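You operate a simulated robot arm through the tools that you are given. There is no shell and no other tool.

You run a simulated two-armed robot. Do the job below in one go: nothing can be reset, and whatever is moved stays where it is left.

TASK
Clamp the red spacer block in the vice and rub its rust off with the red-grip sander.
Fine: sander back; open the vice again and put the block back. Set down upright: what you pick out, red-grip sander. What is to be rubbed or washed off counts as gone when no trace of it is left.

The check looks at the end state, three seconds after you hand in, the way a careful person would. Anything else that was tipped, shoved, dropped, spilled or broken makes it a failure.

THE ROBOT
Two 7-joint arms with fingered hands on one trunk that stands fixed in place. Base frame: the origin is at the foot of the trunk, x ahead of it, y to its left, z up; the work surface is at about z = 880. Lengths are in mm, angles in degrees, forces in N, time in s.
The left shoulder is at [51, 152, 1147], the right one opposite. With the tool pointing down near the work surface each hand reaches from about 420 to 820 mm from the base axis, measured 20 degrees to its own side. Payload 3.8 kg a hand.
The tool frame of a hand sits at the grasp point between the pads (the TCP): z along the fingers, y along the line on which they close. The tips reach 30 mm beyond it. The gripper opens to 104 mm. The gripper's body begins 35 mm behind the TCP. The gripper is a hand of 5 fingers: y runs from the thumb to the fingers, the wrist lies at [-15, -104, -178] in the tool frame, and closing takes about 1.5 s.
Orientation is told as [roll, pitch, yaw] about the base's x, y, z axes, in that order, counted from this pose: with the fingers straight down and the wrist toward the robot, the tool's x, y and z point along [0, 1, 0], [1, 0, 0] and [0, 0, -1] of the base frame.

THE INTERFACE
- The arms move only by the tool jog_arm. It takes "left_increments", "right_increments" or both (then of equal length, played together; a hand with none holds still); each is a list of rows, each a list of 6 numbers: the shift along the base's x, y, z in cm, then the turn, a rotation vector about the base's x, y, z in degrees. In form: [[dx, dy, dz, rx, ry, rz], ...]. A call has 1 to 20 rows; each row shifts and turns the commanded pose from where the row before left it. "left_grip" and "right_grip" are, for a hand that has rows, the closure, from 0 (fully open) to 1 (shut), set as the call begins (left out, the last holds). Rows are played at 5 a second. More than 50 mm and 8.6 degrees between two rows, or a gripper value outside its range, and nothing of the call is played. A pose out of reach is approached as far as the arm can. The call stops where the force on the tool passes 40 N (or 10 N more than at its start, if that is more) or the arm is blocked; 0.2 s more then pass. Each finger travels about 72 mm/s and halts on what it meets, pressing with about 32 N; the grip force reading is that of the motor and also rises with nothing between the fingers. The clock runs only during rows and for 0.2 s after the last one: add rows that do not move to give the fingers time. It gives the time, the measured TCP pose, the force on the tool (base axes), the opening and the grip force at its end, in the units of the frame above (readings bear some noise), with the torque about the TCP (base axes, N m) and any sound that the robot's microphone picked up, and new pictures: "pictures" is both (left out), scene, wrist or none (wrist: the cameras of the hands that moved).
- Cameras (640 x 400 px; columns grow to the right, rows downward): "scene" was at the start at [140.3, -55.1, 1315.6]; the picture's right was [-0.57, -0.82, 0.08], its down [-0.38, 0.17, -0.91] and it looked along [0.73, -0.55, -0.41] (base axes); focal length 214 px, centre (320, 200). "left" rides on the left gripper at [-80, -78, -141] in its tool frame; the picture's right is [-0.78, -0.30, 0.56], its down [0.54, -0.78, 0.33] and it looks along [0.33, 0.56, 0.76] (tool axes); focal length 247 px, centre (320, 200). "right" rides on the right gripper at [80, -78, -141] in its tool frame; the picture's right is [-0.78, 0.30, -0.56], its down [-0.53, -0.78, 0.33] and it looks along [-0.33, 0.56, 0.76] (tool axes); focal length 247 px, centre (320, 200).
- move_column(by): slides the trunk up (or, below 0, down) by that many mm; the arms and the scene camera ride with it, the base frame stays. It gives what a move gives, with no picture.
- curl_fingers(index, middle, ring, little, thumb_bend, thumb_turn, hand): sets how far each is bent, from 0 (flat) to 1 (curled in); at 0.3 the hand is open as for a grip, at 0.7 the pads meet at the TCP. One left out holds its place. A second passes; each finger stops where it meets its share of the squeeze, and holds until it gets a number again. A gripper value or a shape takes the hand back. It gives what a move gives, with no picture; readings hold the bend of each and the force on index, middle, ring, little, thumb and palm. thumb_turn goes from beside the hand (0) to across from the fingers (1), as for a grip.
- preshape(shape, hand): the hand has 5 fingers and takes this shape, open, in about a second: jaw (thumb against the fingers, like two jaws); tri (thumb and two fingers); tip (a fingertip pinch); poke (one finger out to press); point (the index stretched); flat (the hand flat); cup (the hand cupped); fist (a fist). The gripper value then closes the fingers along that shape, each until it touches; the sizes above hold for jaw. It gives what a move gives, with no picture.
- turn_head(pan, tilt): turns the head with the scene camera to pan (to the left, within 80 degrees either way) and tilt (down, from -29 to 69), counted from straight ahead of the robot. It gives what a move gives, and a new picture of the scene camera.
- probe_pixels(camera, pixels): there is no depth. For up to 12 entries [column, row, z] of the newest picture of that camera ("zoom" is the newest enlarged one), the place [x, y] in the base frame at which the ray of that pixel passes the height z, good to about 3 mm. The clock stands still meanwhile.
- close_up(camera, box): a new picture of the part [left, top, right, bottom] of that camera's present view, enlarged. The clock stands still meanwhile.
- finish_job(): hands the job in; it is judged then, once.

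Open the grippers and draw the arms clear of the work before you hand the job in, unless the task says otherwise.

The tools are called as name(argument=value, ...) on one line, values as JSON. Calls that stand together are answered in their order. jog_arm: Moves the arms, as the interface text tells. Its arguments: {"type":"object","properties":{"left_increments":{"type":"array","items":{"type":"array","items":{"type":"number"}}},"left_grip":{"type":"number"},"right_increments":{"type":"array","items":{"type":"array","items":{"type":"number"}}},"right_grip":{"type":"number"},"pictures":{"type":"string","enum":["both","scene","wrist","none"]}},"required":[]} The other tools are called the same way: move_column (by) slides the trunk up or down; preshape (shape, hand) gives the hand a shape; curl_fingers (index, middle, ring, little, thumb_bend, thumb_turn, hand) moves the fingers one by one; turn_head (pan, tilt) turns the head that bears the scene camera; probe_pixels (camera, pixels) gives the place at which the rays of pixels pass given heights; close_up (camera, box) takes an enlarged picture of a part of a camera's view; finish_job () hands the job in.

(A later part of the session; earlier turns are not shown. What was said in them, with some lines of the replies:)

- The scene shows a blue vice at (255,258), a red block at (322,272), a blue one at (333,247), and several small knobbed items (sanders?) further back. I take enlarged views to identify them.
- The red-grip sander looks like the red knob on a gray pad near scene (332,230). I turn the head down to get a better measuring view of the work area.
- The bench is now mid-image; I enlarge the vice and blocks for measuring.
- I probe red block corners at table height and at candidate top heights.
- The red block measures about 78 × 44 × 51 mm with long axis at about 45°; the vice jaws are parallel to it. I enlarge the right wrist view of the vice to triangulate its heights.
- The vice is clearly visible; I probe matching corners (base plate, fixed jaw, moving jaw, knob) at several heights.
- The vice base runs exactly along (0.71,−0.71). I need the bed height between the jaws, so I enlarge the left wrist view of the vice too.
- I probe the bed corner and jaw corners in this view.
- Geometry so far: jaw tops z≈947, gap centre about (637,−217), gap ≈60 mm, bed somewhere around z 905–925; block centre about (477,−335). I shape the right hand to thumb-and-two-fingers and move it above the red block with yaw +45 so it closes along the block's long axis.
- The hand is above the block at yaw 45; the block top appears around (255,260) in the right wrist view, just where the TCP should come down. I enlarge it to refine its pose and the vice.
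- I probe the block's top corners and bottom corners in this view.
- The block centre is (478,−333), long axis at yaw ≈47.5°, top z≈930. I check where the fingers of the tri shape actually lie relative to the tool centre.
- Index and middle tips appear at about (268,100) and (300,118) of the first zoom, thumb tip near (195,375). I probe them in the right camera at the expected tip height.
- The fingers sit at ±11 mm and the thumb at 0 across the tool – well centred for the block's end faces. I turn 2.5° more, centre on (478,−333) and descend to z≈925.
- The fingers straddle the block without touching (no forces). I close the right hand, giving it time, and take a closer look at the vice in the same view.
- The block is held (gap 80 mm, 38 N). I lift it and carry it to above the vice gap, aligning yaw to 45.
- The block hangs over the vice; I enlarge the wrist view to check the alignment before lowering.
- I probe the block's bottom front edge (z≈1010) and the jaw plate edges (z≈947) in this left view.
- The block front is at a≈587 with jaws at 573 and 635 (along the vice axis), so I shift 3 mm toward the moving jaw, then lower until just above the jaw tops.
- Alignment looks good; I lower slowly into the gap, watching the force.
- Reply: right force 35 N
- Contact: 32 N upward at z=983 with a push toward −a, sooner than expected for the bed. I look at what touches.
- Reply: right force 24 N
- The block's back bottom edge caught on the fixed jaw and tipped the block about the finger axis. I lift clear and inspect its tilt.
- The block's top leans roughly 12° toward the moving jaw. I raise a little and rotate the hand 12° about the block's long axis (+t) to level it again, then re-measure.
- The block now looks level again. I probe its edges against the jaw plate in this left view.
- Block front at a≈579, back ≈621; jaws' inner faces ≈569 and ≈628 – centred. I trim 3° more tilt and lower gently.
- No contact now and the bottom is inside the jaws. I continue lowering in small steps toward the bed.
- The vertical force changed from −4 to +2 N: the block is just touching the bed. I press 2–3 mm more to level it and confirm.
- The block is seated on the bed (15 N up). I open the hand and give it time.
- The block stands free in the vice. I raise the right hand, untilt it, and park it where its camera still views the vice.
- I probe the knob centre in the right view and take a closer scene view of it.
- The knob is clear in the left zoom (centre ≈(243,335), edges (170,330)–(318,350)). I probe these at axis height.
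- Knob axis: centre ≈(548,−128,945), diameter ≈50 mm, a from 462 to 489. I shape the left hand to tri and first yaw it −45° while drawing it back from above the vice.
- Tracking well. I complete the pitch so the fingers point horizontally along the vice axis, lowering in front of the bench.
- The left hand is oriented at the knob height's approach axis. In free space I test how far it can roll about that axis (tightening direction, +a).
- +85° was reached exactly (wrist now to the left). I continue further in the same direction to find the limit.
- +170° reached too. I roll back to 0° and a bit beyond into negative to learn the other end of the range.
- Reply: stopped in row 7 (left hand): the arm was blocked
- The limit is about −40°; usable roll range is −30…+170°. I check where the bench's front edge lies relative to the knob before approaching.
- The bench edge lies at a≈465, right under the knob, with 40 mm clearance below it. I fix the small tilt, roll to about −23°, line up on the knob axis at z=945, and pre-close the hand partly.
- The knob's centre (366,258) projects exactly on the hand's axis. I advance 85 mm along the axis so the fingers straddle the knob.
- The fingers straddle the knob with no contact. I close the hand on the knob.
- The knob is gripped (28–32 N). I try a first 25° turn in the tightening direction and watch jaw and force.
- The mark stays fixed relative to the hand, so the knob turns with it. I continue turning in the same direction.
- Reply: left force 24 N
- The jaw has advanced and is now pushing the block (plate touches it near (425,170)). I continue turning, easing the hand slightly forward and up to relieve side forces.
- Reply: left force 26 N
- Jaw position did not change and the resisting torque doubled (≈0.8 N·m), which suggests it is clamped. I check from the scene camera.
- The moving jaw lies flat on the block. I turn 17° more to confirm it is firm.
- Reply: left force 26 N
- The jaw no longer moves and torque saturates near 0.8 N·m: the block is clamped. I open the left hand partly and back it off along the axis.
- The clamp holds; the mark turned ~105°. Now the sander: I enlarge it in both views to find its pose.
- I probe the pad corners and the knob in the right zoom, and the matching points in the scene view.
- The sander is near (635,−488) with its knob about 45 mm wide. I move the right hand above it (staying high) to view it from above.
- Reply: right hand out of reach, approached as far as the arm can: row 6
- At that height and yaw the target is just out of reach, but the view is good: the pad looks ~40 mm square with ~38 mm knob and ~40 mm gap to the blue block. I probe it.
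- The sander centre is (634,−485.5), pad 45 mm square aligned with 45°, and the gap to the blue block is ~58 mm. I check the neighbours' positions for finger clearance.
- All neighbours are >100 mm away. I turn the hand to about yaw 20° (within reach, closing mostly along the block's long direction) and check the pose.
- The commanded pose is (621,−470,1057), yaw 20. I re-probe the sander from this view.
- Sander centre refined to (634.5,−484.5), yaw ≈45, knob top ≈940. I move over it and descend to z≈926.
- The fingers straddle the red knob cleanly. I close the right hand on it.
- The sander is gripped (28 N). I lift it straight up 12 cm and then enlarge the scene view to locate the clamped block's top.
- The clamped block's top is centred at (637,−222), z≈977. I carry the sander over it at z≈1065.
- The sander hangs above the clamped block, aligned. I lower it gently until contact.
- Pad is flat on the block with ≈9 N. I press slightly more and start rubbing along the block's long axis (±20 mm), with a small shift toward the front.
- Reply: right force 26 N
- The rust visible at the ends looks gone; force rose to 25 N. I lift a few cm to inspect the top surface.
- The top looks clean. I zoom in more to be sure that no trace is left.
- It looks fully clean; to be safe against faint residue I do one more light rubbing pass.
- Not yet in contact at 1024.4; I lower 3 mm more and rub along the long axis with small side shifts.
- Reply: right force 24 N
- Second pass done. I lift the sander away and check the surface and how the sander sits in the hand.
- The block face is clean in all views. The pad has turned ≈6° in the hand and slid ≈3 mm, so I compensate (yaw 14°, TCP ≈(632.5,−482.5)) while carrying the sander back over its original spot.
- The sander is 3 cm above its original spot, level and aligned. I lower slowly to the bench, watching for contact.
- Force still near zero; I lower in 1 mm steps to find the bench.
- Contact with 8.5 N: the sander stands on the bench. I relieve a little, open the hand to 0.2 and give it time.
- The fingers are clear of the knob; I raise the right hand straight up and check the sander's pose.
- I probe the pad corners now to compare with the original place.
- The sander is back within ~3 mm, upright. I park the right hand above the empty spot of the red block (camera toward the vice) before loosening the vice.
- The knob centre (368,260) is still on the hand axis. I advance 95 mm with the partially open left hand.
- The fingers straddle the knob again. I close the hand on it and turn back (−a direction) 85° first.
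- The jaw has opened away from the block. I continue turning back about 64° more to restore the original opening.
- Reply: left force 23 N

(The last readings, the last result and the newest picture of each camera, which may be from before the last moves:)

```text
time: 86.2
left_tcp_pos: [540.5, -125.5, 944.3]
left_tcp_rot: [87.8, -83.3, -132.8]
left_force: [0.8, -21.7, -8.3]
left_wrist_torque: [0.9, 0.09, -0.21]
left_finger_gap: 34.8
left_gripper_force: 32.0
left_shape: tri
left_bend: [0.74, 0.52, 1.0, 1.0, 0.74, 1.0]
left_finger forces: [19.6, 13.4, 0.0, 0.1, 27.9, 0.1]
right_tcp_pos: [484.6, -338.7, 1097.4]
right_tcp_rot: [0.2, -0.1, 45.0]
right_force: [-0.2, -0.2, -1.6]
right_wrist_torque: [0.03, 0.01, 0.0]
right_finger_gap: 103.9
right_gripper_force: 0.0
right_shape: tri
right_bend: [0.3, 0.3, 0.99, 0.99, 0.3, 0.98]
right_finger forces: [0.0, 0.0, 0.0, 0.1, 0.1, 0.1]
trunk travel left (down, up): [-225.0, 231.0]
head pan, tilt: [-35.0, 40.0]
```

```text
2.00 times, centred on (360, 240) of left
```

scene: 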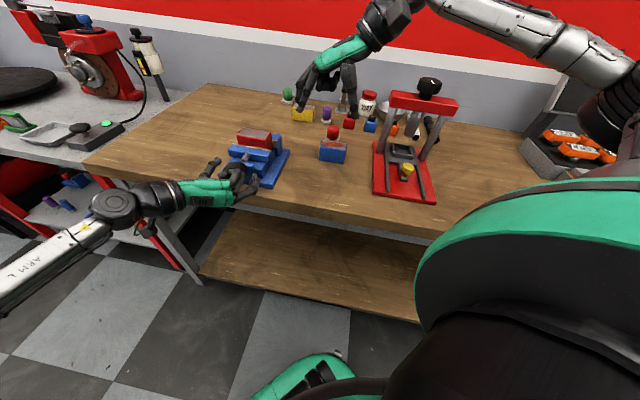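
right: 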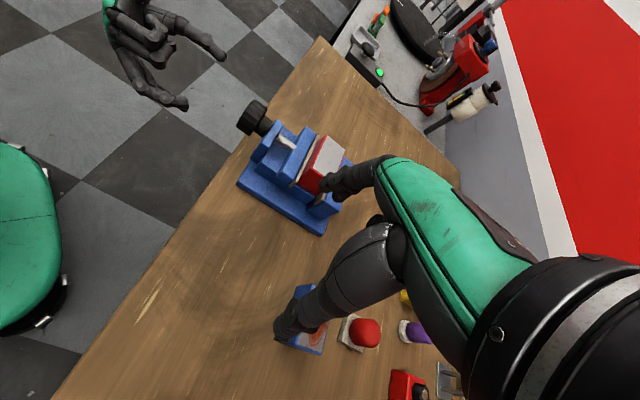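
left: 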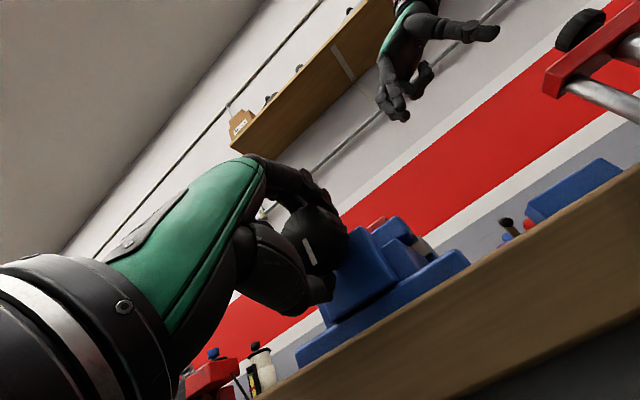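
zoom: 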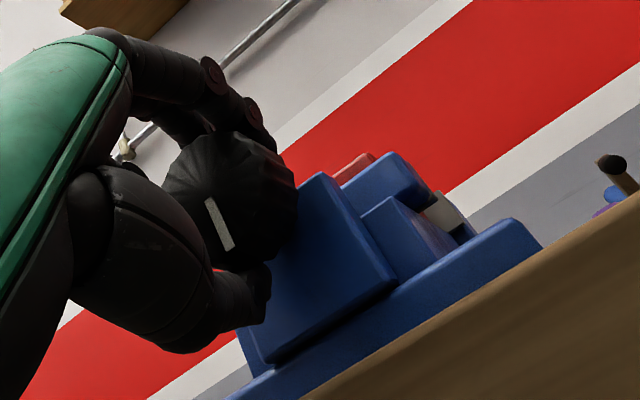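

The jaw is back at its original opening with resistance building (end stop). I release the knob and back the hand off along the axis.

jog_arm(left_increments=[[0, 0, 0, 0, 0, 0], [0, 0, 0, 0, 0, 0], [0, 0, 0, 0, 0, 0], [0, 0, 0, 0, 0, 0], [-0.7, 0.7, 0, 0, 0, 0], [-1.4, 1.4, 0, 0, 0, 0], [-2, 2, 0, 0, 0, 0], [-2.8, 2.8, 0, 0, 0, 0], [-1.4, 1.4, 0, 0, 0, 0], [0, 0, 0, 0, 0, 0]], left_grip=0.35, pictures="both")

close_up(camera="scene", box=[205, 115, 305, 195])

close_up(camera="right", box=[200, 80, 360, 240])

```text
time: 88.4
left_tcp_pos: [459.1, -37.6, 946.7]
left_tcp_rot: [90.0, -83.5, -135.0]
left_force: [-0.5, 0.6, -0.9]
left_wrist_torque: [0.0, -0.01, -0.03]
left_finger_gap: 67.1
left_gripper_force: 0.1
left_shape: tri
left_bend: [0.73, 0.39, 0.99, 0.99, 0.62, 1.0]
left_finger forces: [0.0, 0.0, 0.0, 0.0, 0.0, 0.0]
right_tcp_pos: [485.1, -334.9, 1099.7]
right_tcp_rot: [0.0, -0.1, 45.0]
right_force: [0.3, 0.2, -0.5]
right_wrist_torque: [0.0, -0.03, -0.03]
right_finger_gap: 104.0
right_gripper_force: 0.1
right_shape: tri
right_bend: [0.3, 0.3, 0.99, 0.99, 0.3, 0.98]
right_finger forces: [0.0, 0.1, 0.1, 0.0, 0.1, 0.0]
trunk travel left (down, up): [-225.0, 231.0]
head pan, tilt: [-35.0, 40.0]
```

scene: 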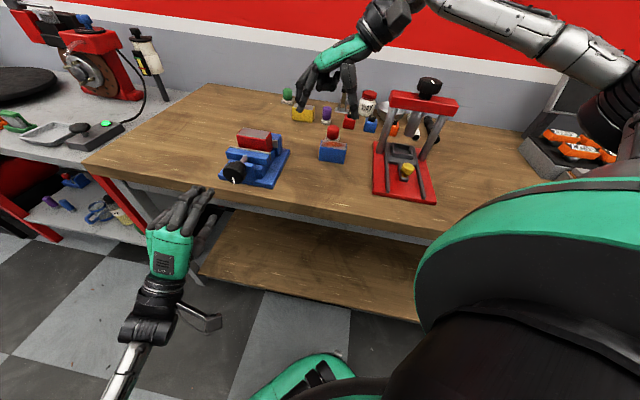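
left: 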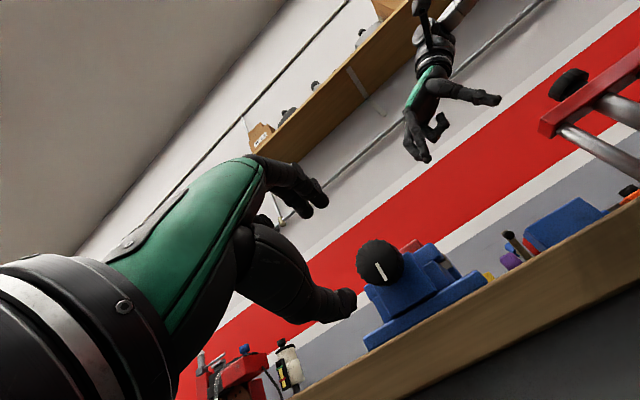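

```text
5.00 times, centred on (255, 155) of scene
```

zoom: 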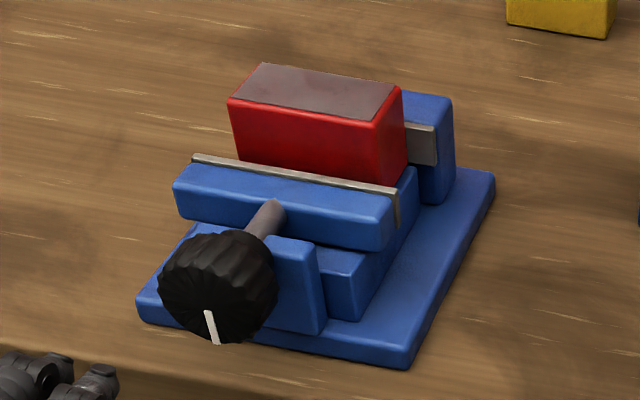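

```text
2.50 times, centred on (280, 160) of right
```

zoom: 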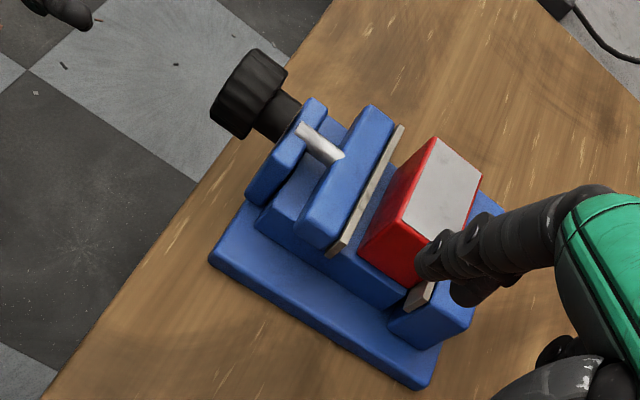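

The vice is open again with its mark in the original position. I probe the block's top corners to plan the pick-up.

probe_pixels(camera="zoom", pixels=[[437, 137, 977], [482, 177, 977], [405, 216, 977], [404, 126, 947], [327, 252, 947]])

probe_pixels(camera="scene", pixels=[[236.6, 134.9, 977], [243.4, 127.6, 977], [271.6, 132.6, 977], [266.3, 139.8, 977]])

```text
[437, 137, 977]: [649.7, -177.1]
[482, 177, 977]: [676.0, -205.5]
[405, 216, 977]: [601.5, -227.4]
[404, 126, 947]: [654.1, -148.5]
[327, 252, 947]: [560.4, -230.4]
```

```text
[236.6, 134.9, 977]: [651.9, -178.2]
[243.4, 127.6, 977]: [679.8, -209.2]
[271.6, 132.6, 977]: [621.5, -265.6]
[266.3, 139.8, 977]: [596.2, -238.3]
```

Block top centre ≈(637.5,−221.5). I move the open right hand above it (slightly toward the moving jaw) and begin to descend.

jog_arm(right_increments=[[2.5, 1.9, 0, 0, 0, 0], [2.5, 1.9, 0, 0, 0, 0], [2.5, 1.9, 0, 0, 0, 0], [2.5, 1.9, 0, 0, 0, 0], [2.5, 1.9, 0, 0, 0, 0], [2.55, 2.0, 0, 0, 0, 0], [0, 0, -3, 0, 0, 0], [0, 0, -3, 0, 0, 0], [0, 0, 0, 0, 0, 0]])

close_up(camera="right", box=[180, 150, 380, 350])

close_up(camera="scene", box=[205, 75, 305, 195])

```text
time: 90.4
left_tcp_pos: [457.8, -36.9, 947.0]
left_tcp_rot: [90.2, -83.4, -135.3]
left_force: [0.2, -0.4, 0.1]
left_wrist_torque: [0.01, -0.01, 0.0]
left_finger_gap: 67.1
left_gripper_force: 0.1
left_shape: tri
left_bend: [0.73, 0.39, 0.99, 0.99, 0.62, 1.0]
left_finger forces: [0.0, 0.1, 0.1, 0.0, 0.0, 0.0]
right_tcp_pos: [634.6, -218.1, 1038.7]
right_tcp_rot: [0.0, 0.0, 45.0]
right_force: [0.4, -0.6, 0.4]
right_wrist_torque: [0.0, 0.02, 0.0]
right_finger_gap: 104.0
right_gripper_force: 0.0
right_shape: tri
right_bend: [0.3, 0.3, 0.99, 0.99, 0.3, 0.98]
right_finger forces: [0.0, 0.0, 0.1, 0.1, 0.1, 0.0]
trunk travel left (down, up): [-225.0, 231.0]
head pan, tilt: [-35.0, 40.0]
```

scene: 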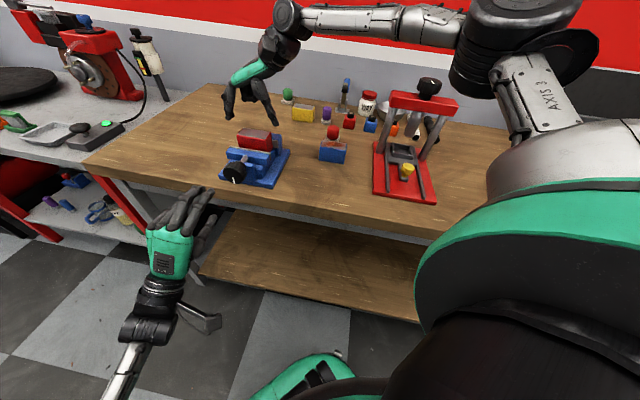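
right: 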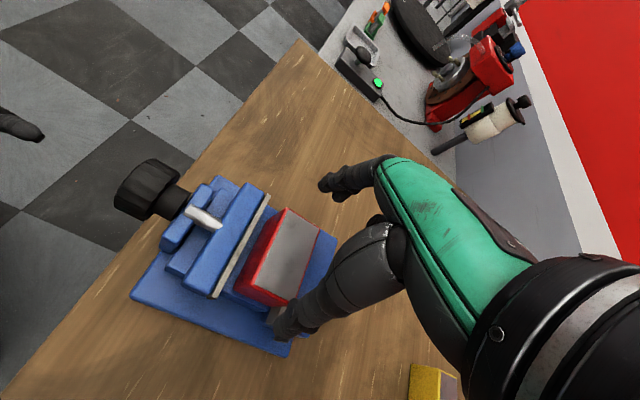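

```text
2.00 times, centred on (280, 250) of right
```

zoom: 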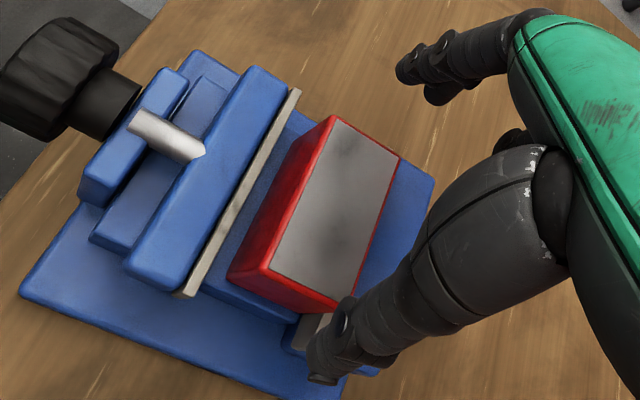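

```text
3.33 times, centred on (255, 135) of scene
```

zoom: 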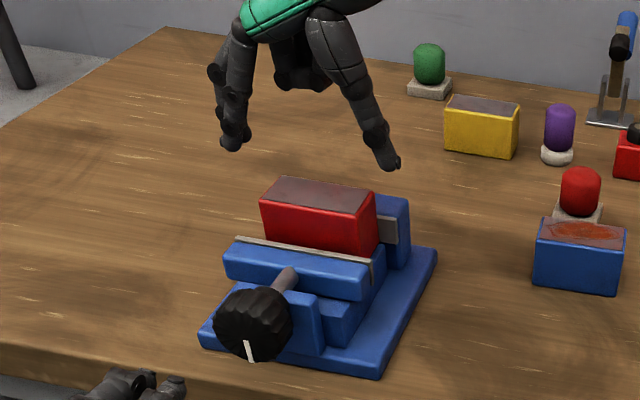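

I confirm the block's top corners from this view before descending.

probe_pixels(camera="right", pixels=[[288, 207.5, 977], [319.5, 228.5, 977], [253, 285, 977], [289, 304, 977]])

```text
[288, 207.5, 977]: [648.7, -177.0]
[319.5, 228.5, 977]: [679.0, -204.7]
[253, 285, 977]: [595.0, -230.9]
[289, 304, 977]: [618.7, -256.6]
```

Centre ≈(636,−219): the hand is well centred. I descend to z≈975 so the fingertips stay about at jaw-top level.

jog_arm(right_increments=[[0, 0, -2, 0, 0, 0], [0, 0, -2, 0, 0, 0], [0, 0, -1.5, 0, 0, 0], [0, 0, -1, 0, 0, 0], [0, 0, 0, 0, 0, 0]])

close_up(camera="right", box=[200, 150, 400, 350])

close_up(camera="scene", box=[205, 85, 305, 195])

```text
time: 91.6
left_tcp_pos: [458.3, -36.9, 946.8]
left_tcp_rot: [90.3, -83.4, -135.3]
left_force: [-0.6, -0.1, -0.2]
left_wrist_torque: [-0.01, -0.03, 0.02]
left_finger_gap: 67.1
left_gripper_force: 0.2
left_shape: tri
left_bend: [0.73, 0.39, 0.99, 0.99, 0.62, 1.0]
left_finger forces: [0.1, 0.0, 0.1, 0.0, 0.0, 0.0]
right_tcp_pos: [633.8, -219.5, 973.5]
right_tcp_rot: [-0.1, 0.0, 45.0]
right_force: [0.6, 1.5, 1.9]
right_wrist_torque: [0.01, -0.04, -0.04]
right_finger_gap: 103.4
right_gripper_force: 0.1
right_shape: tri
right_bend: [0.29, 0.3, 0.99, 0.99, 0.3, 0.98]
right_finger forces: [1.6, 0.0, 0.0, 0.0, 0.0, 0.0]
trunk travel left (down, up): [-225.0, 231.0]
head pan, tilt: [-35.0, 40.0]
```

scene: 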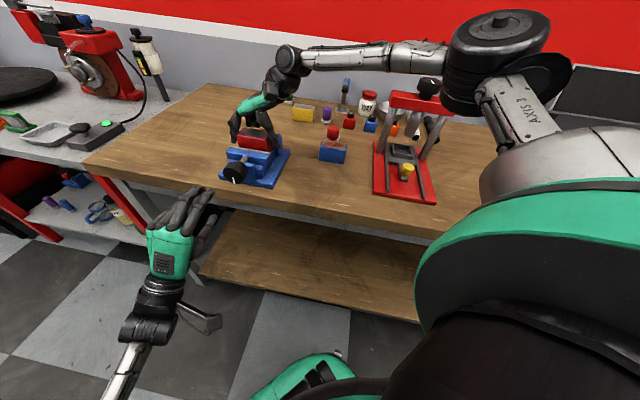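
right: 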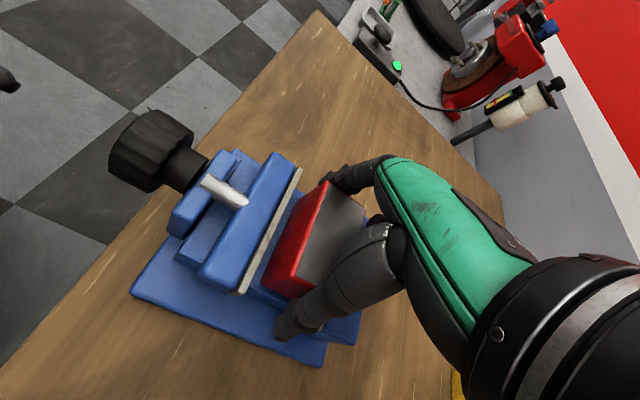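

```text
2.00 times, centred on (300, 250) of right
```

zoom: 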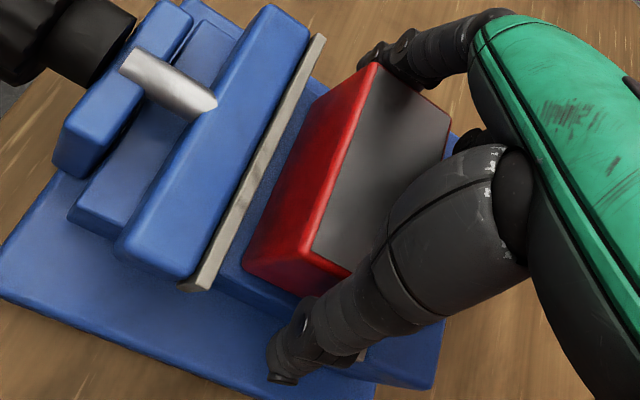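

```text
3.64 times, centred on (255, 140) of scene
```

zoom: 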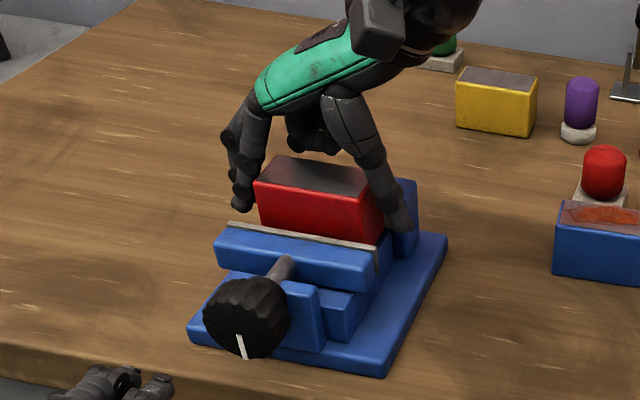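

Only a faint touch (1.6 N) of the index finger on the block's end. I close the hand on the block.

jog_arm(right_increments=[[0, 0, 0, 0, 0, 0], [0, 0, 0, 0, 0, 0], [0, 0, 0, 0, 0, 0], [0, 0, 0, 0, 0, 0], [0, 0, 0, 0, 0, 0], [0, 0, 0, 0, 0, 0], [0, 0, 0, 0, 0, 0]], right_grip=1.0)

close_up(camera="right", box=[200, 150, 400, 350])

close_up(camera="scene", box=[205, 85, 305, 195])

```text
time: 93.2
left_tcp_pos: [458.4, -37.8, 946.8]
left_tcp_rot: [90.3, -83.4, -135.3]
left_force: [1.2, 0.2, 0.0]
left_wrist_torque: [0.0, 0.01, -0.03]
left_finger_gap: 66.9
left_gripper_force: 0.0
left_shape: tri
left_bend: [0.73, 0.39, 0.99, 0.99, 0.62, 1.0]
left_finger forces: [0.0, 0.0, 0.1, 0.0, 0.0, 0.0]
right_tcp_pos: [633.3, -219.2, 974.0]
right_tcp_rot: [0.0, -0.1, 45.1]
right_force: [1.4, 1.4, 2.3]
right_wrist_torque: [-0.07, 0.11, -0.04]
right_finger_gap: 78.3
right_gripper_force: 31.5
right_shape: tri
right_bend: [0.32, 0.36, 1.0, 1.0, 0.59, 0.99]
right_finger forces: [21.8, 14.3, 0.0, 0.0, 33.0, 0.0]
trunk travel left (down, up): [-225.0, 231.0]
head pan, tilt: [-35.0, 40.0]
```

scene: 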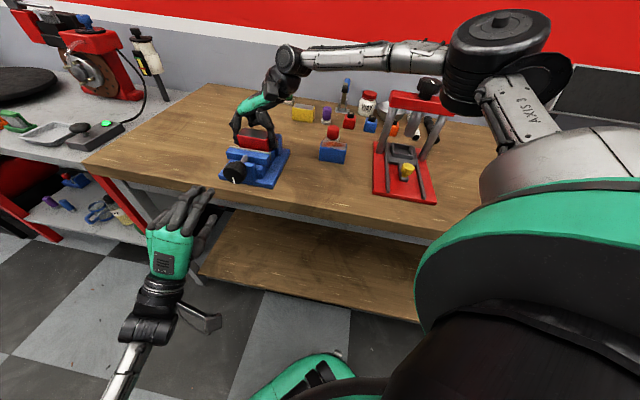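
right: 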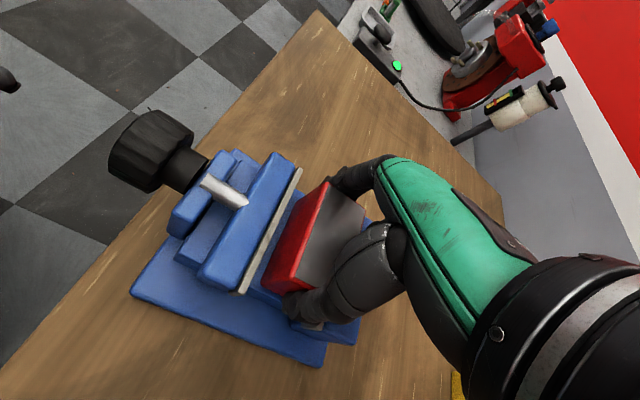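

```text
2.00 times, centred on (300, 250) of right
```

zoom: 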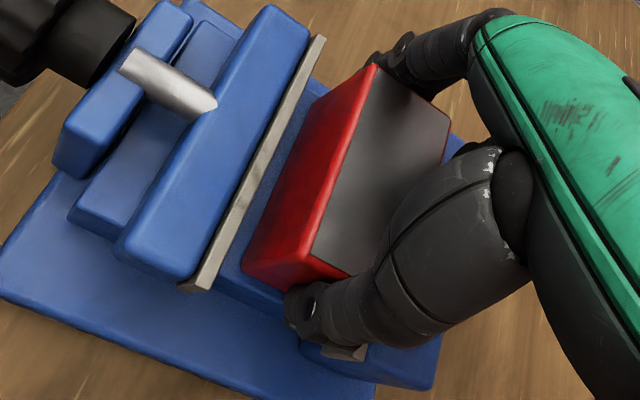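

```text
3.64 times, centred on (255, 140) of scene
```

zoom: 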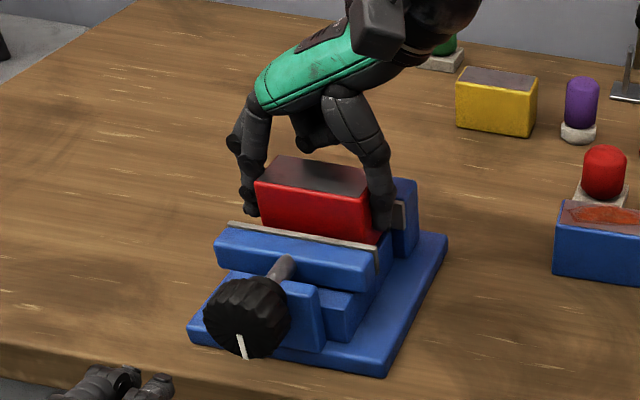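

The block is gripped (gap 78 mm, ~33 N). I lift it slowly, easing away from the fixed jaw, then up clear of the vice.

jog_arm(right_increments=[[-0.15, 0.15, 0.4, 0, 0, 0], [-0.15, 0.15, 0.8, 0, 0, 0], [0, 0, 1.5, 0, 0, 0], [0, 0, 3, 0, 0, 0], [0, 0, 3, 0, 0, 0], [0, 0, 0, 0, 0, 0]])

close_up(camera="right", box=[200, 150, 400, 350])

close_up(camera="scene", box=[205, 75, 305, 195])

```text
time: 94.6
left_tcp_pos: [459.0, -37.7, 947.2]
left_tcp_rot: [89.8, -83.4, -134.6]
left_force: [0.0, 0.0, 0.2]
left_wrist_torque: [-0.01, -0.03, 0.01]
left_finger_gap: 67.3
left_gripper_force: 0.1
left_shape: tri
left_bend: [0.73, 0.39, 0.99, 0.99, 0.62, 1.0]
left_finger forces: [0.1, 0.0, 0.1, 0.1, 0.0, 0.1]
right_tcp_pos: [632.3, -215.4, 1060.5]
right_tcp_rot: [0.0, 0.1, 45.0]
right_force: [-0.2, 0.5, -3.9]
right_wrist_torque: [0.0, -0.01, 0.0]
right_finger_gap: 78.4
right_gripper_force: 32.1
right_shape: tri
right_bend: [0.33, 0.36, 1.0, 1.0, 0.59, 1.0]
right_finger forces: [20.9, 14.2, 0.0, 0.1, 34.7, 0.0]
trunk travel left (down, up): [-225.0, 231.0]
head pan, tilt: [-35.0, 40.0]
```

scene: 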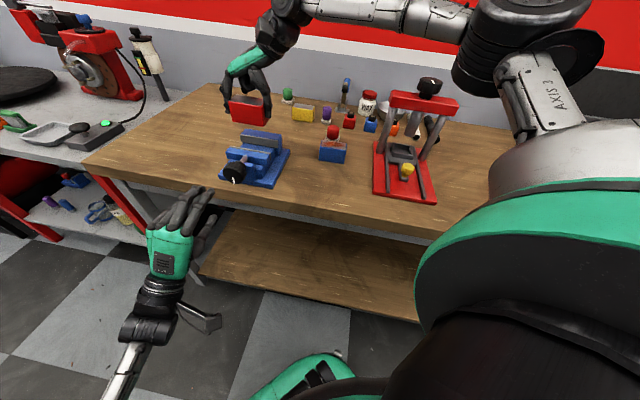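
right: 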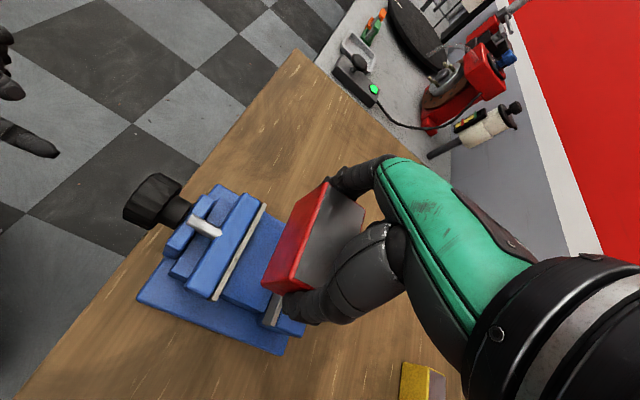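

```text
2.00 times, centred on (300, 250) of right
```

zoom: 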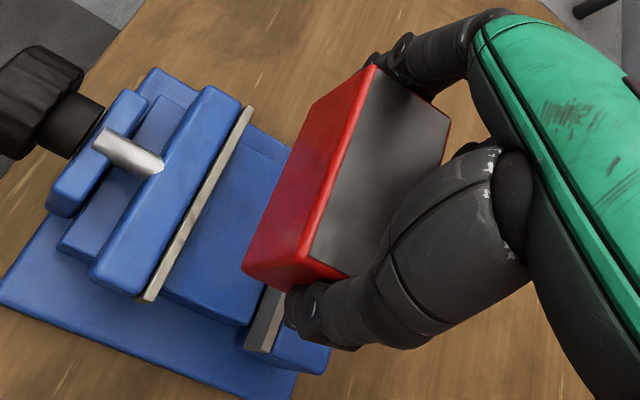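

```text
3.33 times, centred on (255, 135) of scene
```

zoom: 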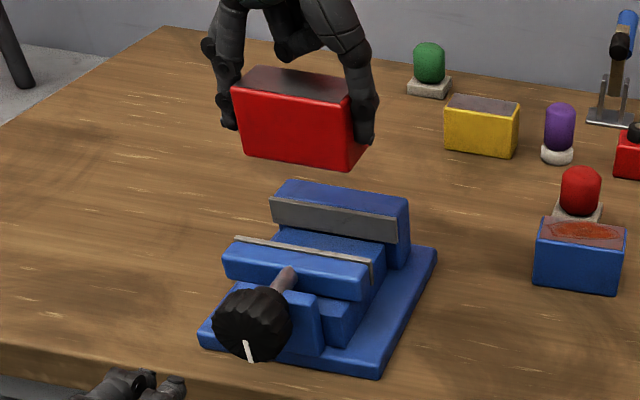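

The block is level and held. I carry it back above its original place (478,−333) with yaw 47.5°.

jog_arm(right_increments=[[-2.6, -1.93, 0, 0, 0, 1.2], [-2.6, -1.93, 0, 0, 0, 1.3], [-2.6, -1.93, 0, 0, 0, 0], [-2.6, -1.93, 0, 0, 0, 0], [-2.6, -1.93, 0, 0, 0, 0], [-2.6, -1.95, 0, 0, 0, 0], [0, 0, -3, 0, 0, 0], [0, 0, -3, 0, 0, 0], [0, 0, -3, 0, 0, 0], [0, 0, -2, 0, 0, 0], [0, 0, 0, 0, 0, 0]])

close_up(camera="scene", box=[270, 110, 370, 210])

close_up(camera="right", box=[200, 150, 400, 350])

```text
time: 97.0
left_tcp_pos: [458.3, -38.4, 946.8]
left_tcp_rot: [90.0, -83.4, -135.0]
left_force: [0.5, -0.1, 0.3]
left_wrist_torque: [-0.02, 0.0, -0.03]
left_finger_gap: 67.1
left_gripper_force: 0.0
left_shape: tri
left_bend: [0.73, 0.39, 0.99, 0.99, 0.62, 1.0]
left_finger forces: [0.0, 0.0, 0.0, 0.0, 0.0, 0.1]
right_tcp_pos: [474.7, -331.9, 947.9]
right_tcp_rot: [0.0, 0.1, 47.5]
right_force: [-0.6, -0.1, -5.2]
right_wrist_torque: [-0.02, 0.0, 0.01]
right_finger_gap: 78.5
right_gripper_force: 32.1
right_shape: tri
right_bend: [0.33, 0.36, 1.0, 1.0, 0.59, 1.0]
right_finger forces: [20.9, 14.3, 0.0, 0.0, 34.8, 0.0]
trunk travel left (down, up): [-225.0, 231.0]
head pan, tilt: [-35.0, 40.0]
```

scene: 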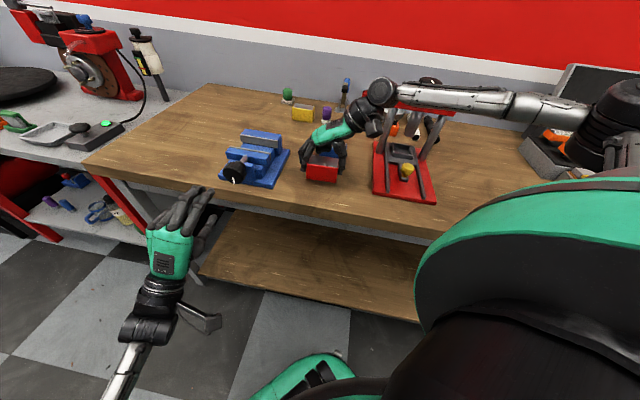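
right: 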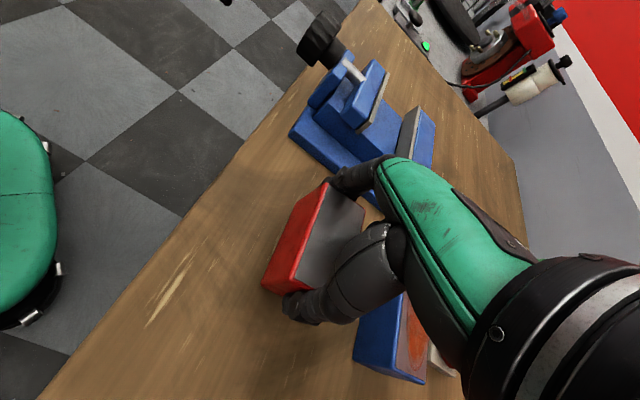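

```text
4.00 times, centred on (320, 160) of scene
```

zoom: 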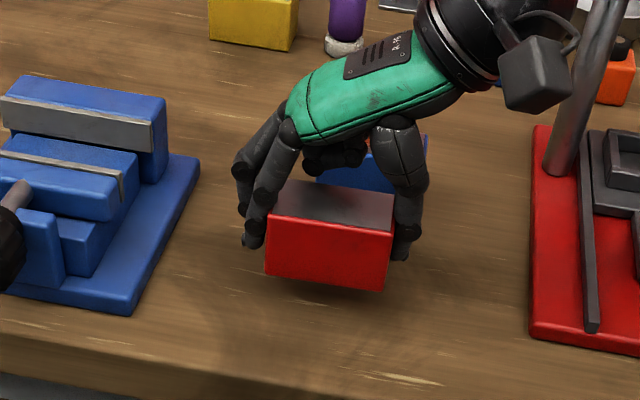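

```text
2.00 times, centred on (300, 250) of right
```

zoom: 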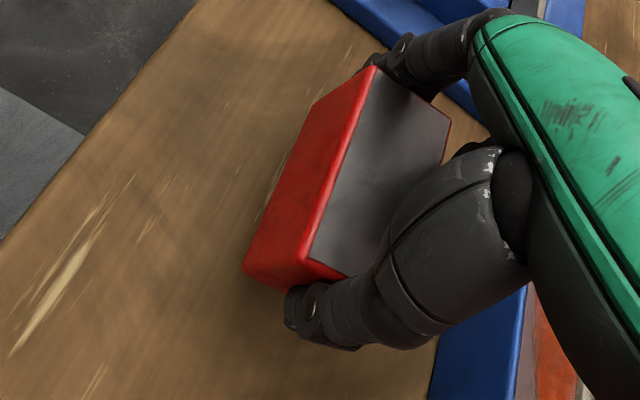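

I probe the bottom front corners (now at z≈901) to compare with the original ones (486,−290) and (439,−352).

probe_pixels(camera="scene", pixels=[[306.2, 178.8, 901], [336.2, 182.5, 901], [307, 163.5, 952], [338, 167.8, 952]])

```text
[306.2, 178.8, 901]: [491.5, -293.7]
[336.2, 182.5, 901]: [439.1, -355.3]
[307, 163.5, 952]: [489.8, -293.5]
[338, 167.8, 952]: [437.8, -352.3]
```

It's about 3–4 mm too far along a; I correct that and lower to the bench gently.

jog_arm(right_increments=[[-0.25, 0.3, 0, 0, 0, 0], [0, 0, -1, 0, 0, 0], [0, 0, -0.6, 0, 0, 0], [0, 0, -0.3, 0, 0, 0], [0, 0, 0, 0, 0, 0]], pictures="none")

```text
time: 98.2
left_tcp_pos: [458.3, -38.7, 945.8]
left_tcp_rot: [90.0, -83.4, -134.9]
left_force: [0.3, -0.9, -0.2]
left_wrist_torque: [-0.01, -0.01, 0.0]
left_finger_gap: 67.0
left_gripper_force: 0.1
left_shape: tri
left_bend: [0.73, 0.39, 0.99, 0.99, 0.62, 1.0]
left_finger forces: [0.0, 0.0, 0.0, 0.0, 0.0, 0.1]
right_tcp_pos: [471.2, -329.9, 930.6]
right_tcp_rot: [-0.1, 0.0, 47.6]
right_force: [-0.2, -0.4, -4.1]
right_wrist_torque: [-0.02, 0.03, -0.03]
right_finger_gap: 78.2
right_gripper_force: 31.9
right_shape: tri
right_bend: [0.33, 0.36, 1.0, 1.0, 0.59, 1.0]
right_finger forces: [20.9, 14.3, 0.0, 0.1, 34.8, 0.1]
trunk travel left (down, up): [-225.0, 231.0]
head pan, tilt: [-35.0, 40.0]
```

Still hanging (−4 N). I lower in small steps until the bench takes the load.

jog_arm(right_increments=[[0, 0, -0.15, 0, 0, 0], [0, 0, -0.15, 0, 0, 0], [0, 0, -0.15, 0, 0, 0], [0, 0, 0, 0, 0, 0]], pictures="none")

```text
time: 99.2
left_tcp_pos: [458.5, -38.4, 947.1]
left_tcp_rot: [90.0, -83.5, -134.9]
left_force: [-0.2, -0.3, 0.3]
left_wrist_torque: [-0.01, 0.0, 0.01]
left_finger_gap: 67.2
left_gripper_force: 0.0
left_shape: tri
left_bend: [0.73, 0.39, 0.99, 0.99, 0.62, 1.0]
left_finger forces: [0.0, 0.0, 0.0, 0.1, 0.0, 0.0]
right_tcp_pos: [471.6, -330.8, 926.0]
right_tcp_rot: [0.0, 0.0, 47.5]
right_force: [0.3, 0.3, -4.7]
right_wrist_torque: [-0.03, -0.03, 0.0]
right_finger_gap: 78.2
right_gripper_force: 32.0
right_shape: tri
right_bend: [0.33, 0.36, 1.0, 1.0, 0.59, 1.0]
right_finger forces: [20.9, 14.2, 0.0, 0.0, 34.8, 0.0]
trunk travel left (down, up): [-225.0, 231.0]
head pan, tilt: [-35.0, 40.0]
```

jog_arm(right_increments=[[0, 0, -0.15, 0, 0, 0], [0, 0, -0.15, 0, 0, 0], [0, 0, 0, 0, 0, 0]], pictures="wrist")

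close_up(camera="scene", box=[270, 110, 370, 210])

```text
time: 100.0
left_tcp_pos: [458.3, -37.8, 946.6]
left_tcp_rot: [90.2, -83.4, -135.2]
left_force: [0.6, 0.2, 0.4]
left_wrist_torque: [0.0, -0.02, 0.03]
left_finger_gap: 67.2
left_gripper_force: 0.0
left_shape: tri
left_bend: [0.73, 0.39, 0.99, 0.99, 0.62, 1.0]
left_finger forces: [0.0, 0.0, 0.0, 0.1, 0.0, 0.0]
right_tcp_pos: [472.1, -328.2, 924.0]
right_tcp_rot: [-0.1, 0.1, 47.6]
right_force: [0.7, 0.0, 1.8]
right_wrist_torque: [-0.18, 0.19, 0.03]
right_finger_gap: 78.5
right_gripper_force: 32.3
right_shape: tri
right_bend: [0.33, 0.36, 1.0, 1.0, 0.59, 1.0]
right_finger forces: [21.7, 14.1, 0.0, 0.1, 35.1, 0.0]
trunk travel left (down, up): [-225.0, 231.0]
head pan, tilt: [-35.0, 40.0]
```

right: 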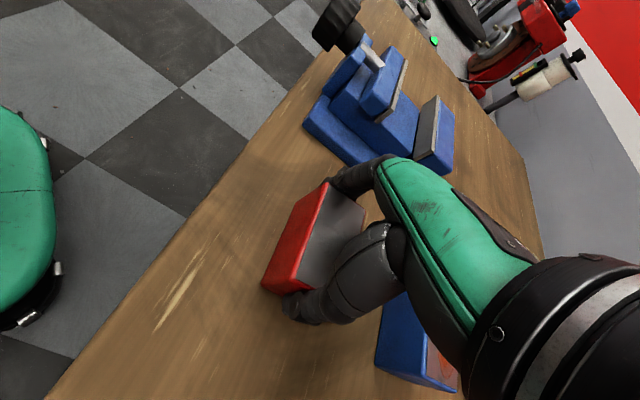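

```text
4.00 times, centred on (320, 160) of scene
```

zoom: 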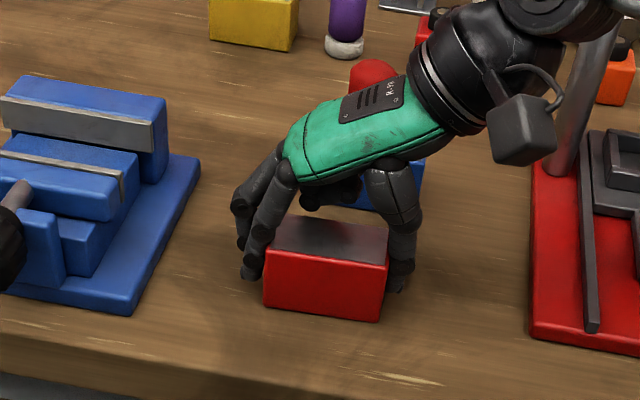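

The bench now carries the block (+1.8 N). I settle 1 mm more and open the hand.

jog_arm(right_increments=[[0, 0, -0.1, 0, 0, 0], [0, 0, 0, 0, 0, 0]], pictures="none")

jog_arm(right_increments=[[0, 0, 0, 0, 0, 0], [0, 0, 0, 0, 0, 0], [0, 0, 0, 0, 0, 0], [0, 0, 0, 0, 0, 0], [0, 0, 0, 0, 0, 0], [0, 0, 0, 0, 0, 0], [0, 0, 0, 0, 0, 0]], right_grip=0, pictures="wrist")

close_up(camera="scene", box=[270, 110, 370, 210])

```text
time: 100.6
left_tcp_pos: [457.1, -37.8, 947.0]
left_tcp_rot: [90.7, -83.5, -135.7]
left_force: [-1.0, -0.6, -0.6]
left_wrist_torque: [-0.01, 0.01, 0.02]
left_finger_gap: 67.1
left_gripper_force: 0.1
left_shape: tri
left_bend: [0.73, 0.39, 0.99, 0.99, 0.62, 1.0]
left_finger forces: [0.0, 0.0, 0.1, 0.0, 0.0, 0.0]
right_tcp_pos: [472.0, -329.0, 923.4]
right_tcp_rot: [-0.2, -0.1, 47.4]
right_force: [1.5, 1.1, 9.7]
right_wrist_torque: [-0.33, 0.38, -0.02]
right_finger_gap: 78.3
right_gripper_force: 31.7
right_shape: tri
right_bend: [0.33, 0.36, 1.0, 1.0, 0.59, 1.0]
right_finger forces: [22.7, 14.2, 0.1, 0.0, 35.2, 0.0]
trunk travel left (down, up): [-225.0, 231.0]
head pan, tilt: [-35.0, 40.0]
```

```text
time: 102.2
left_tcp_pos: [459.3, -36.8, 947.1]
left_tcp_rot: [90.2, -83.5, -135.2]
left_force: [0.5, 0.5, 0.7]
left_wrist_torque: [-0.03, -0.01, 0.0]
left_finger_gap: 67.0
left_gripper_force: 0.1
left_shape: tri
left_bend: [0.73, 0.39, 0.99, 0.99, 0.62, 1.0]
left_finger forces: [0.0, 0.0, 0.0, 0.0, 0.0, 0.0]
right_tcp_pos: [472.0, -329.1, 922.2]
right_tcp_rot: [0.0, 0.0, 47.5]
right_force: [0.9, 1.3, 0.0]
right_wrist_torque: [0.0, 0.0, -0.01]
right_finger_gap: 103.3
right_gripper_force: 0.1
right_shape: tri
right_bend: [0.29, 0.3, 0.99, 0.99, 0.3, 0.98]
right_finger forces: [0.9, 0.0, 0.1, 0.1, 0.0, 0.0]
trunk travel left (down, up): [-225.0, 231.0]
head pan, tilt: [-35.0, 40.0]
```

right: 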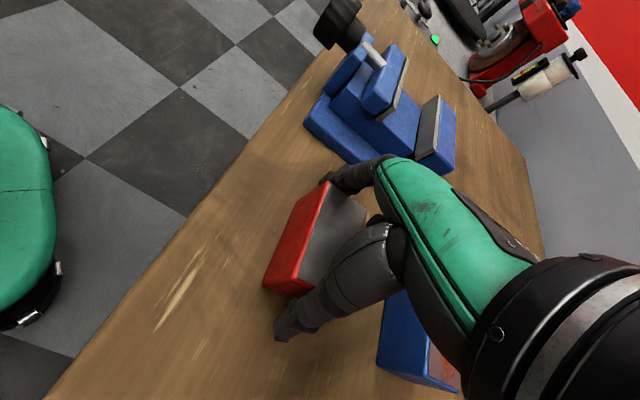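

```text
4.00 times, centred on (320, 160) of scene
```

zoom: 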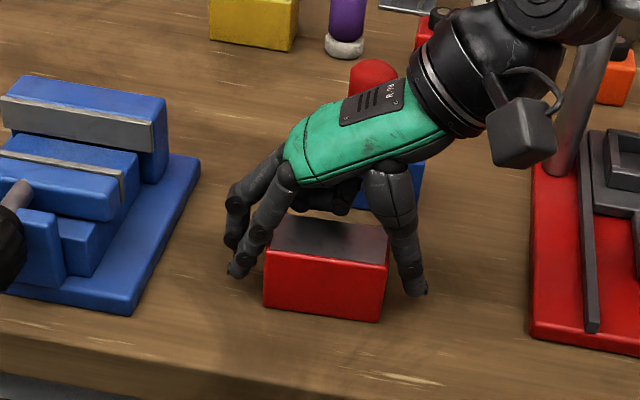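

Index still lightly touches the block's far end (0.9 N), so I shift the hand 4 mm along +t, then raise it straight up.

jog_arm(right_increments=[[0.3, 0.3, 0, 0, 0, 0], [0, 0, 1, 0, 0, 0], [0, 0, 2, 0, 0, 0], [0, 0, 4, 0, 0, 0], [0, 0, 4, 0, 0, 0], [0, 0, 4, 0, 0, 0], [0, 0, 0, 0, 0, 0]])

close_up(camera="scene", box=[210, 110, 370, 210])

close_up(camera="right", box=[190, 210, 310, 320])

```text
time: 103.8
left_tcp_pos: [458.6, -37.9, 945.6]
left_tcp_rot: [90.0, -83.4, -135.0]
left_force: [0.0, -0.6, 0.3]
left_wrist_torque: [0.0, 0.0, 0.01]
left_finger_gap: 67.0
left_gripper_force: 0.0
left_shape: tri
left_bend: [0.73, 0.39, 0.99, 0.99, 0.62, 1.0]
left_finger forces: [0.0, 0.0, 0.0, 0.0, 0.0, 0.1]
right_tcp_pos: [473.2, -324.8, 1073.3]
right_tcp_rot: [0.0, 0.0, 47.5]
right_force: [0.0, 0.9, -0.4]
right_wrist_torque: [0.04, 0.02, 0.0]
right_finger_gap: 103.9
right_gripper_force: 0.0
right_shape: tri
right_bend: [0.3, 0.3, 0.99, 0.99, 0.3, 0.98]
right_finger forces: [0.0, 0.0, 0.0, 0.1, 0.1, 0.1]
trunk travel left (down, up): [-225.0, 231.0]
head pan, tilt: [-35.0, 40.0]
```

scene: 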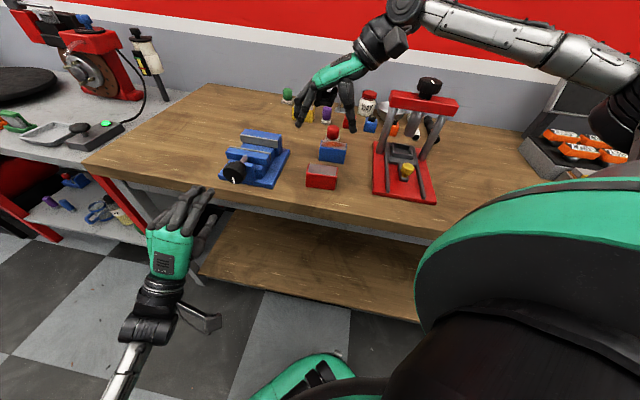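
right: 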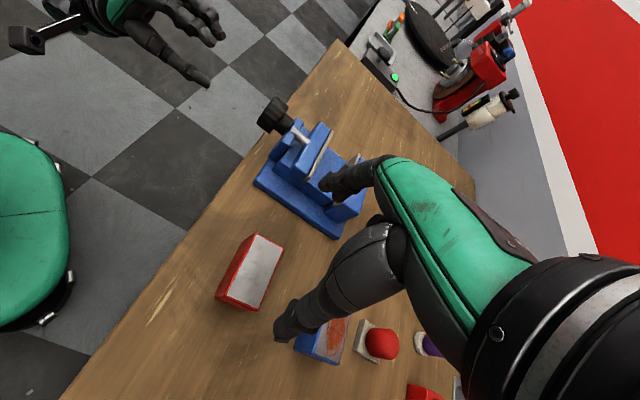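

```text
4.00 times, centred on (290, 160) of scene
```

zoom: 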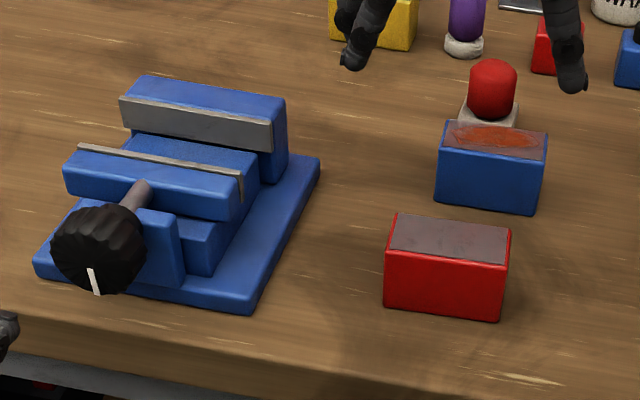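

```text
3.64 times, centred on (250, 265) of right
```

zoom: 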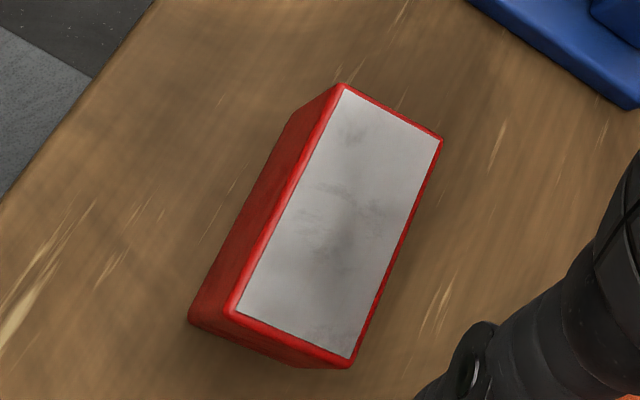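

Everything matches the original picture (block front corners within ~4 mm, vice open, sander upright), and the block face is clean. I retract both arms clear with hands open.

jog_arm(right_increments=[[-2, -1.5, 2, 0, 0, -8], [-2, -1.5, 2, 0, 0, -8], [-2, -1.5, 2, 0, 0, -8], [-2, -1.5, 2, 0, 0, -8], [-2, -1.5, 1, 0, 0, -8], [-2, -1.5, 1, 0, 0, -7], [0, 0, 0, 0, 0, 0]], left_increments=[[-1.5, 1.5, 0, 0, 0, 0], [-1.5, 1.5, 0, 0, 0, 0], [-1, 1, 2, 0, 0, 0], [0, 0, 3, 0, 0, 0], [0, 0, 3, 0, 0, 0], [0, 0, 3, 0, 0, 0], [0, 0, 0, 0, 0, 0]], left_grip=0, right_grip=0)

close_up(camera="scene", box=[200, 70, 460, 220])

```text
time: 105.4
left_tcp_pos: [418.8, 2.4, 1055.8]
left_tcp_rot: [90.0, -83.4, -134.9]
left_force: [0.6, -0.2, -0.8]
left_wrist_torque: [0.0, 0.01, 0.0]
left_finger_gap: 103.7
left_gripper_force: 0.1
left_shape: tri
left_bend: [0.3, 0.3, 0.99, 0.99, 0.3, 0.98]
left_finger forces: [0.0, 0.0, 0.0, 0.1, 0.0, 0.1]
right_tcp_pos: [354.8, -415.3, 1173.0]
right_tcp_rot: [0.0, 0.0, 0.4]
right_force: [0.2, 0.5, -0.2]
right_wrist_torque: [0.01, 0.02, -0.03]
right_finger_gap: 104.0
right_gripper_force: 0.2
right_shape: tri
right_bend: [0.3, 0.3, 0.99, 0.99, 0.3, 0.98]
right_finger forces: [0.0, 0.0, 0.0, 0.1, 0.0, 0.1]
trunk travel left (down, up): [-225.0, 231.0]
head pan, tilt: [-35.0, 40.0]
```

scene: 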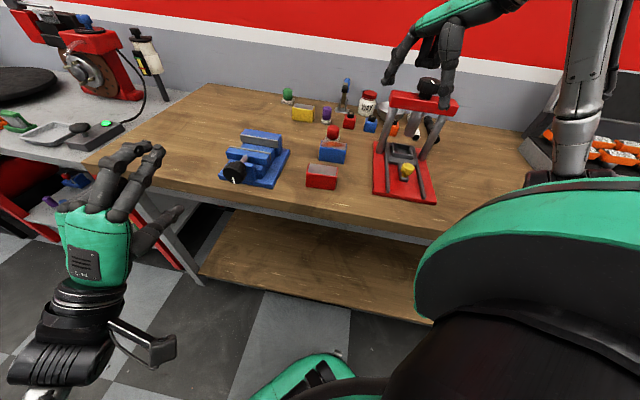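
right: 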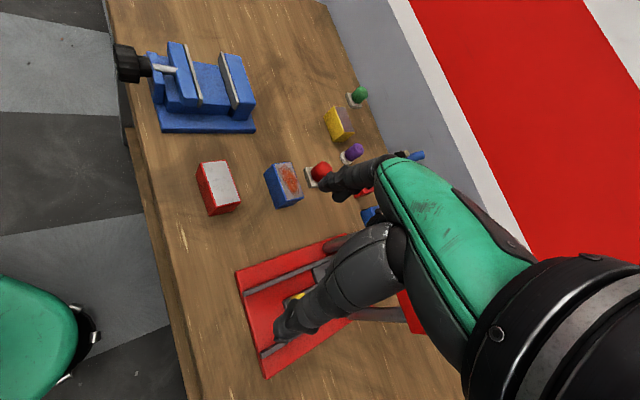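
left: 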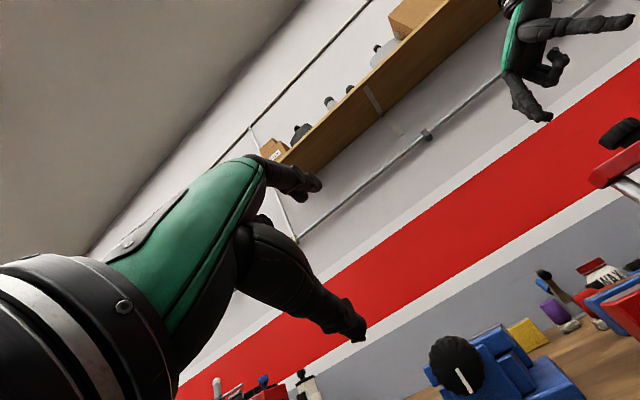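

```text
2.46 times, centred on (330, 145) of scene
```

zoom: 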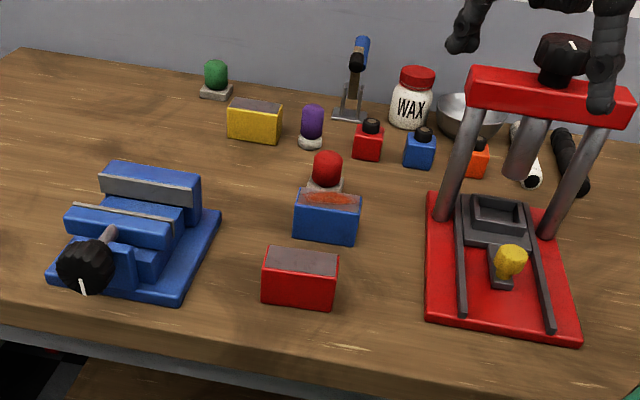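

All items stand where they were, the block is clean and back, the sander is upright in place, the vice is open, and both hands are open and clear. I hand the job in.

finish_job()

```text
The job is handed in.
```

The job is handed in. The red spacer block was clamped in the vice, and its rust was rubbed off with the red-grip sander. I saw no trace of rust left in close-ups from both cameras.

- **Sander:** it is upright in its original place, within about 3 mm.
- **Vice:** it is open again, with the knob mark back at its starting position.
- **Block:** it is upright in its original place, within about 4–5 mm.
- **Everything else:** nothing else looks moved or tipped compared with the first pictures.

On the first try at putting the block in the vice, its edge caught the fixed jaw and it tilted in the grip. I lifted it, levelled it and set it in on the second try. Both hands are open and clear of the work.
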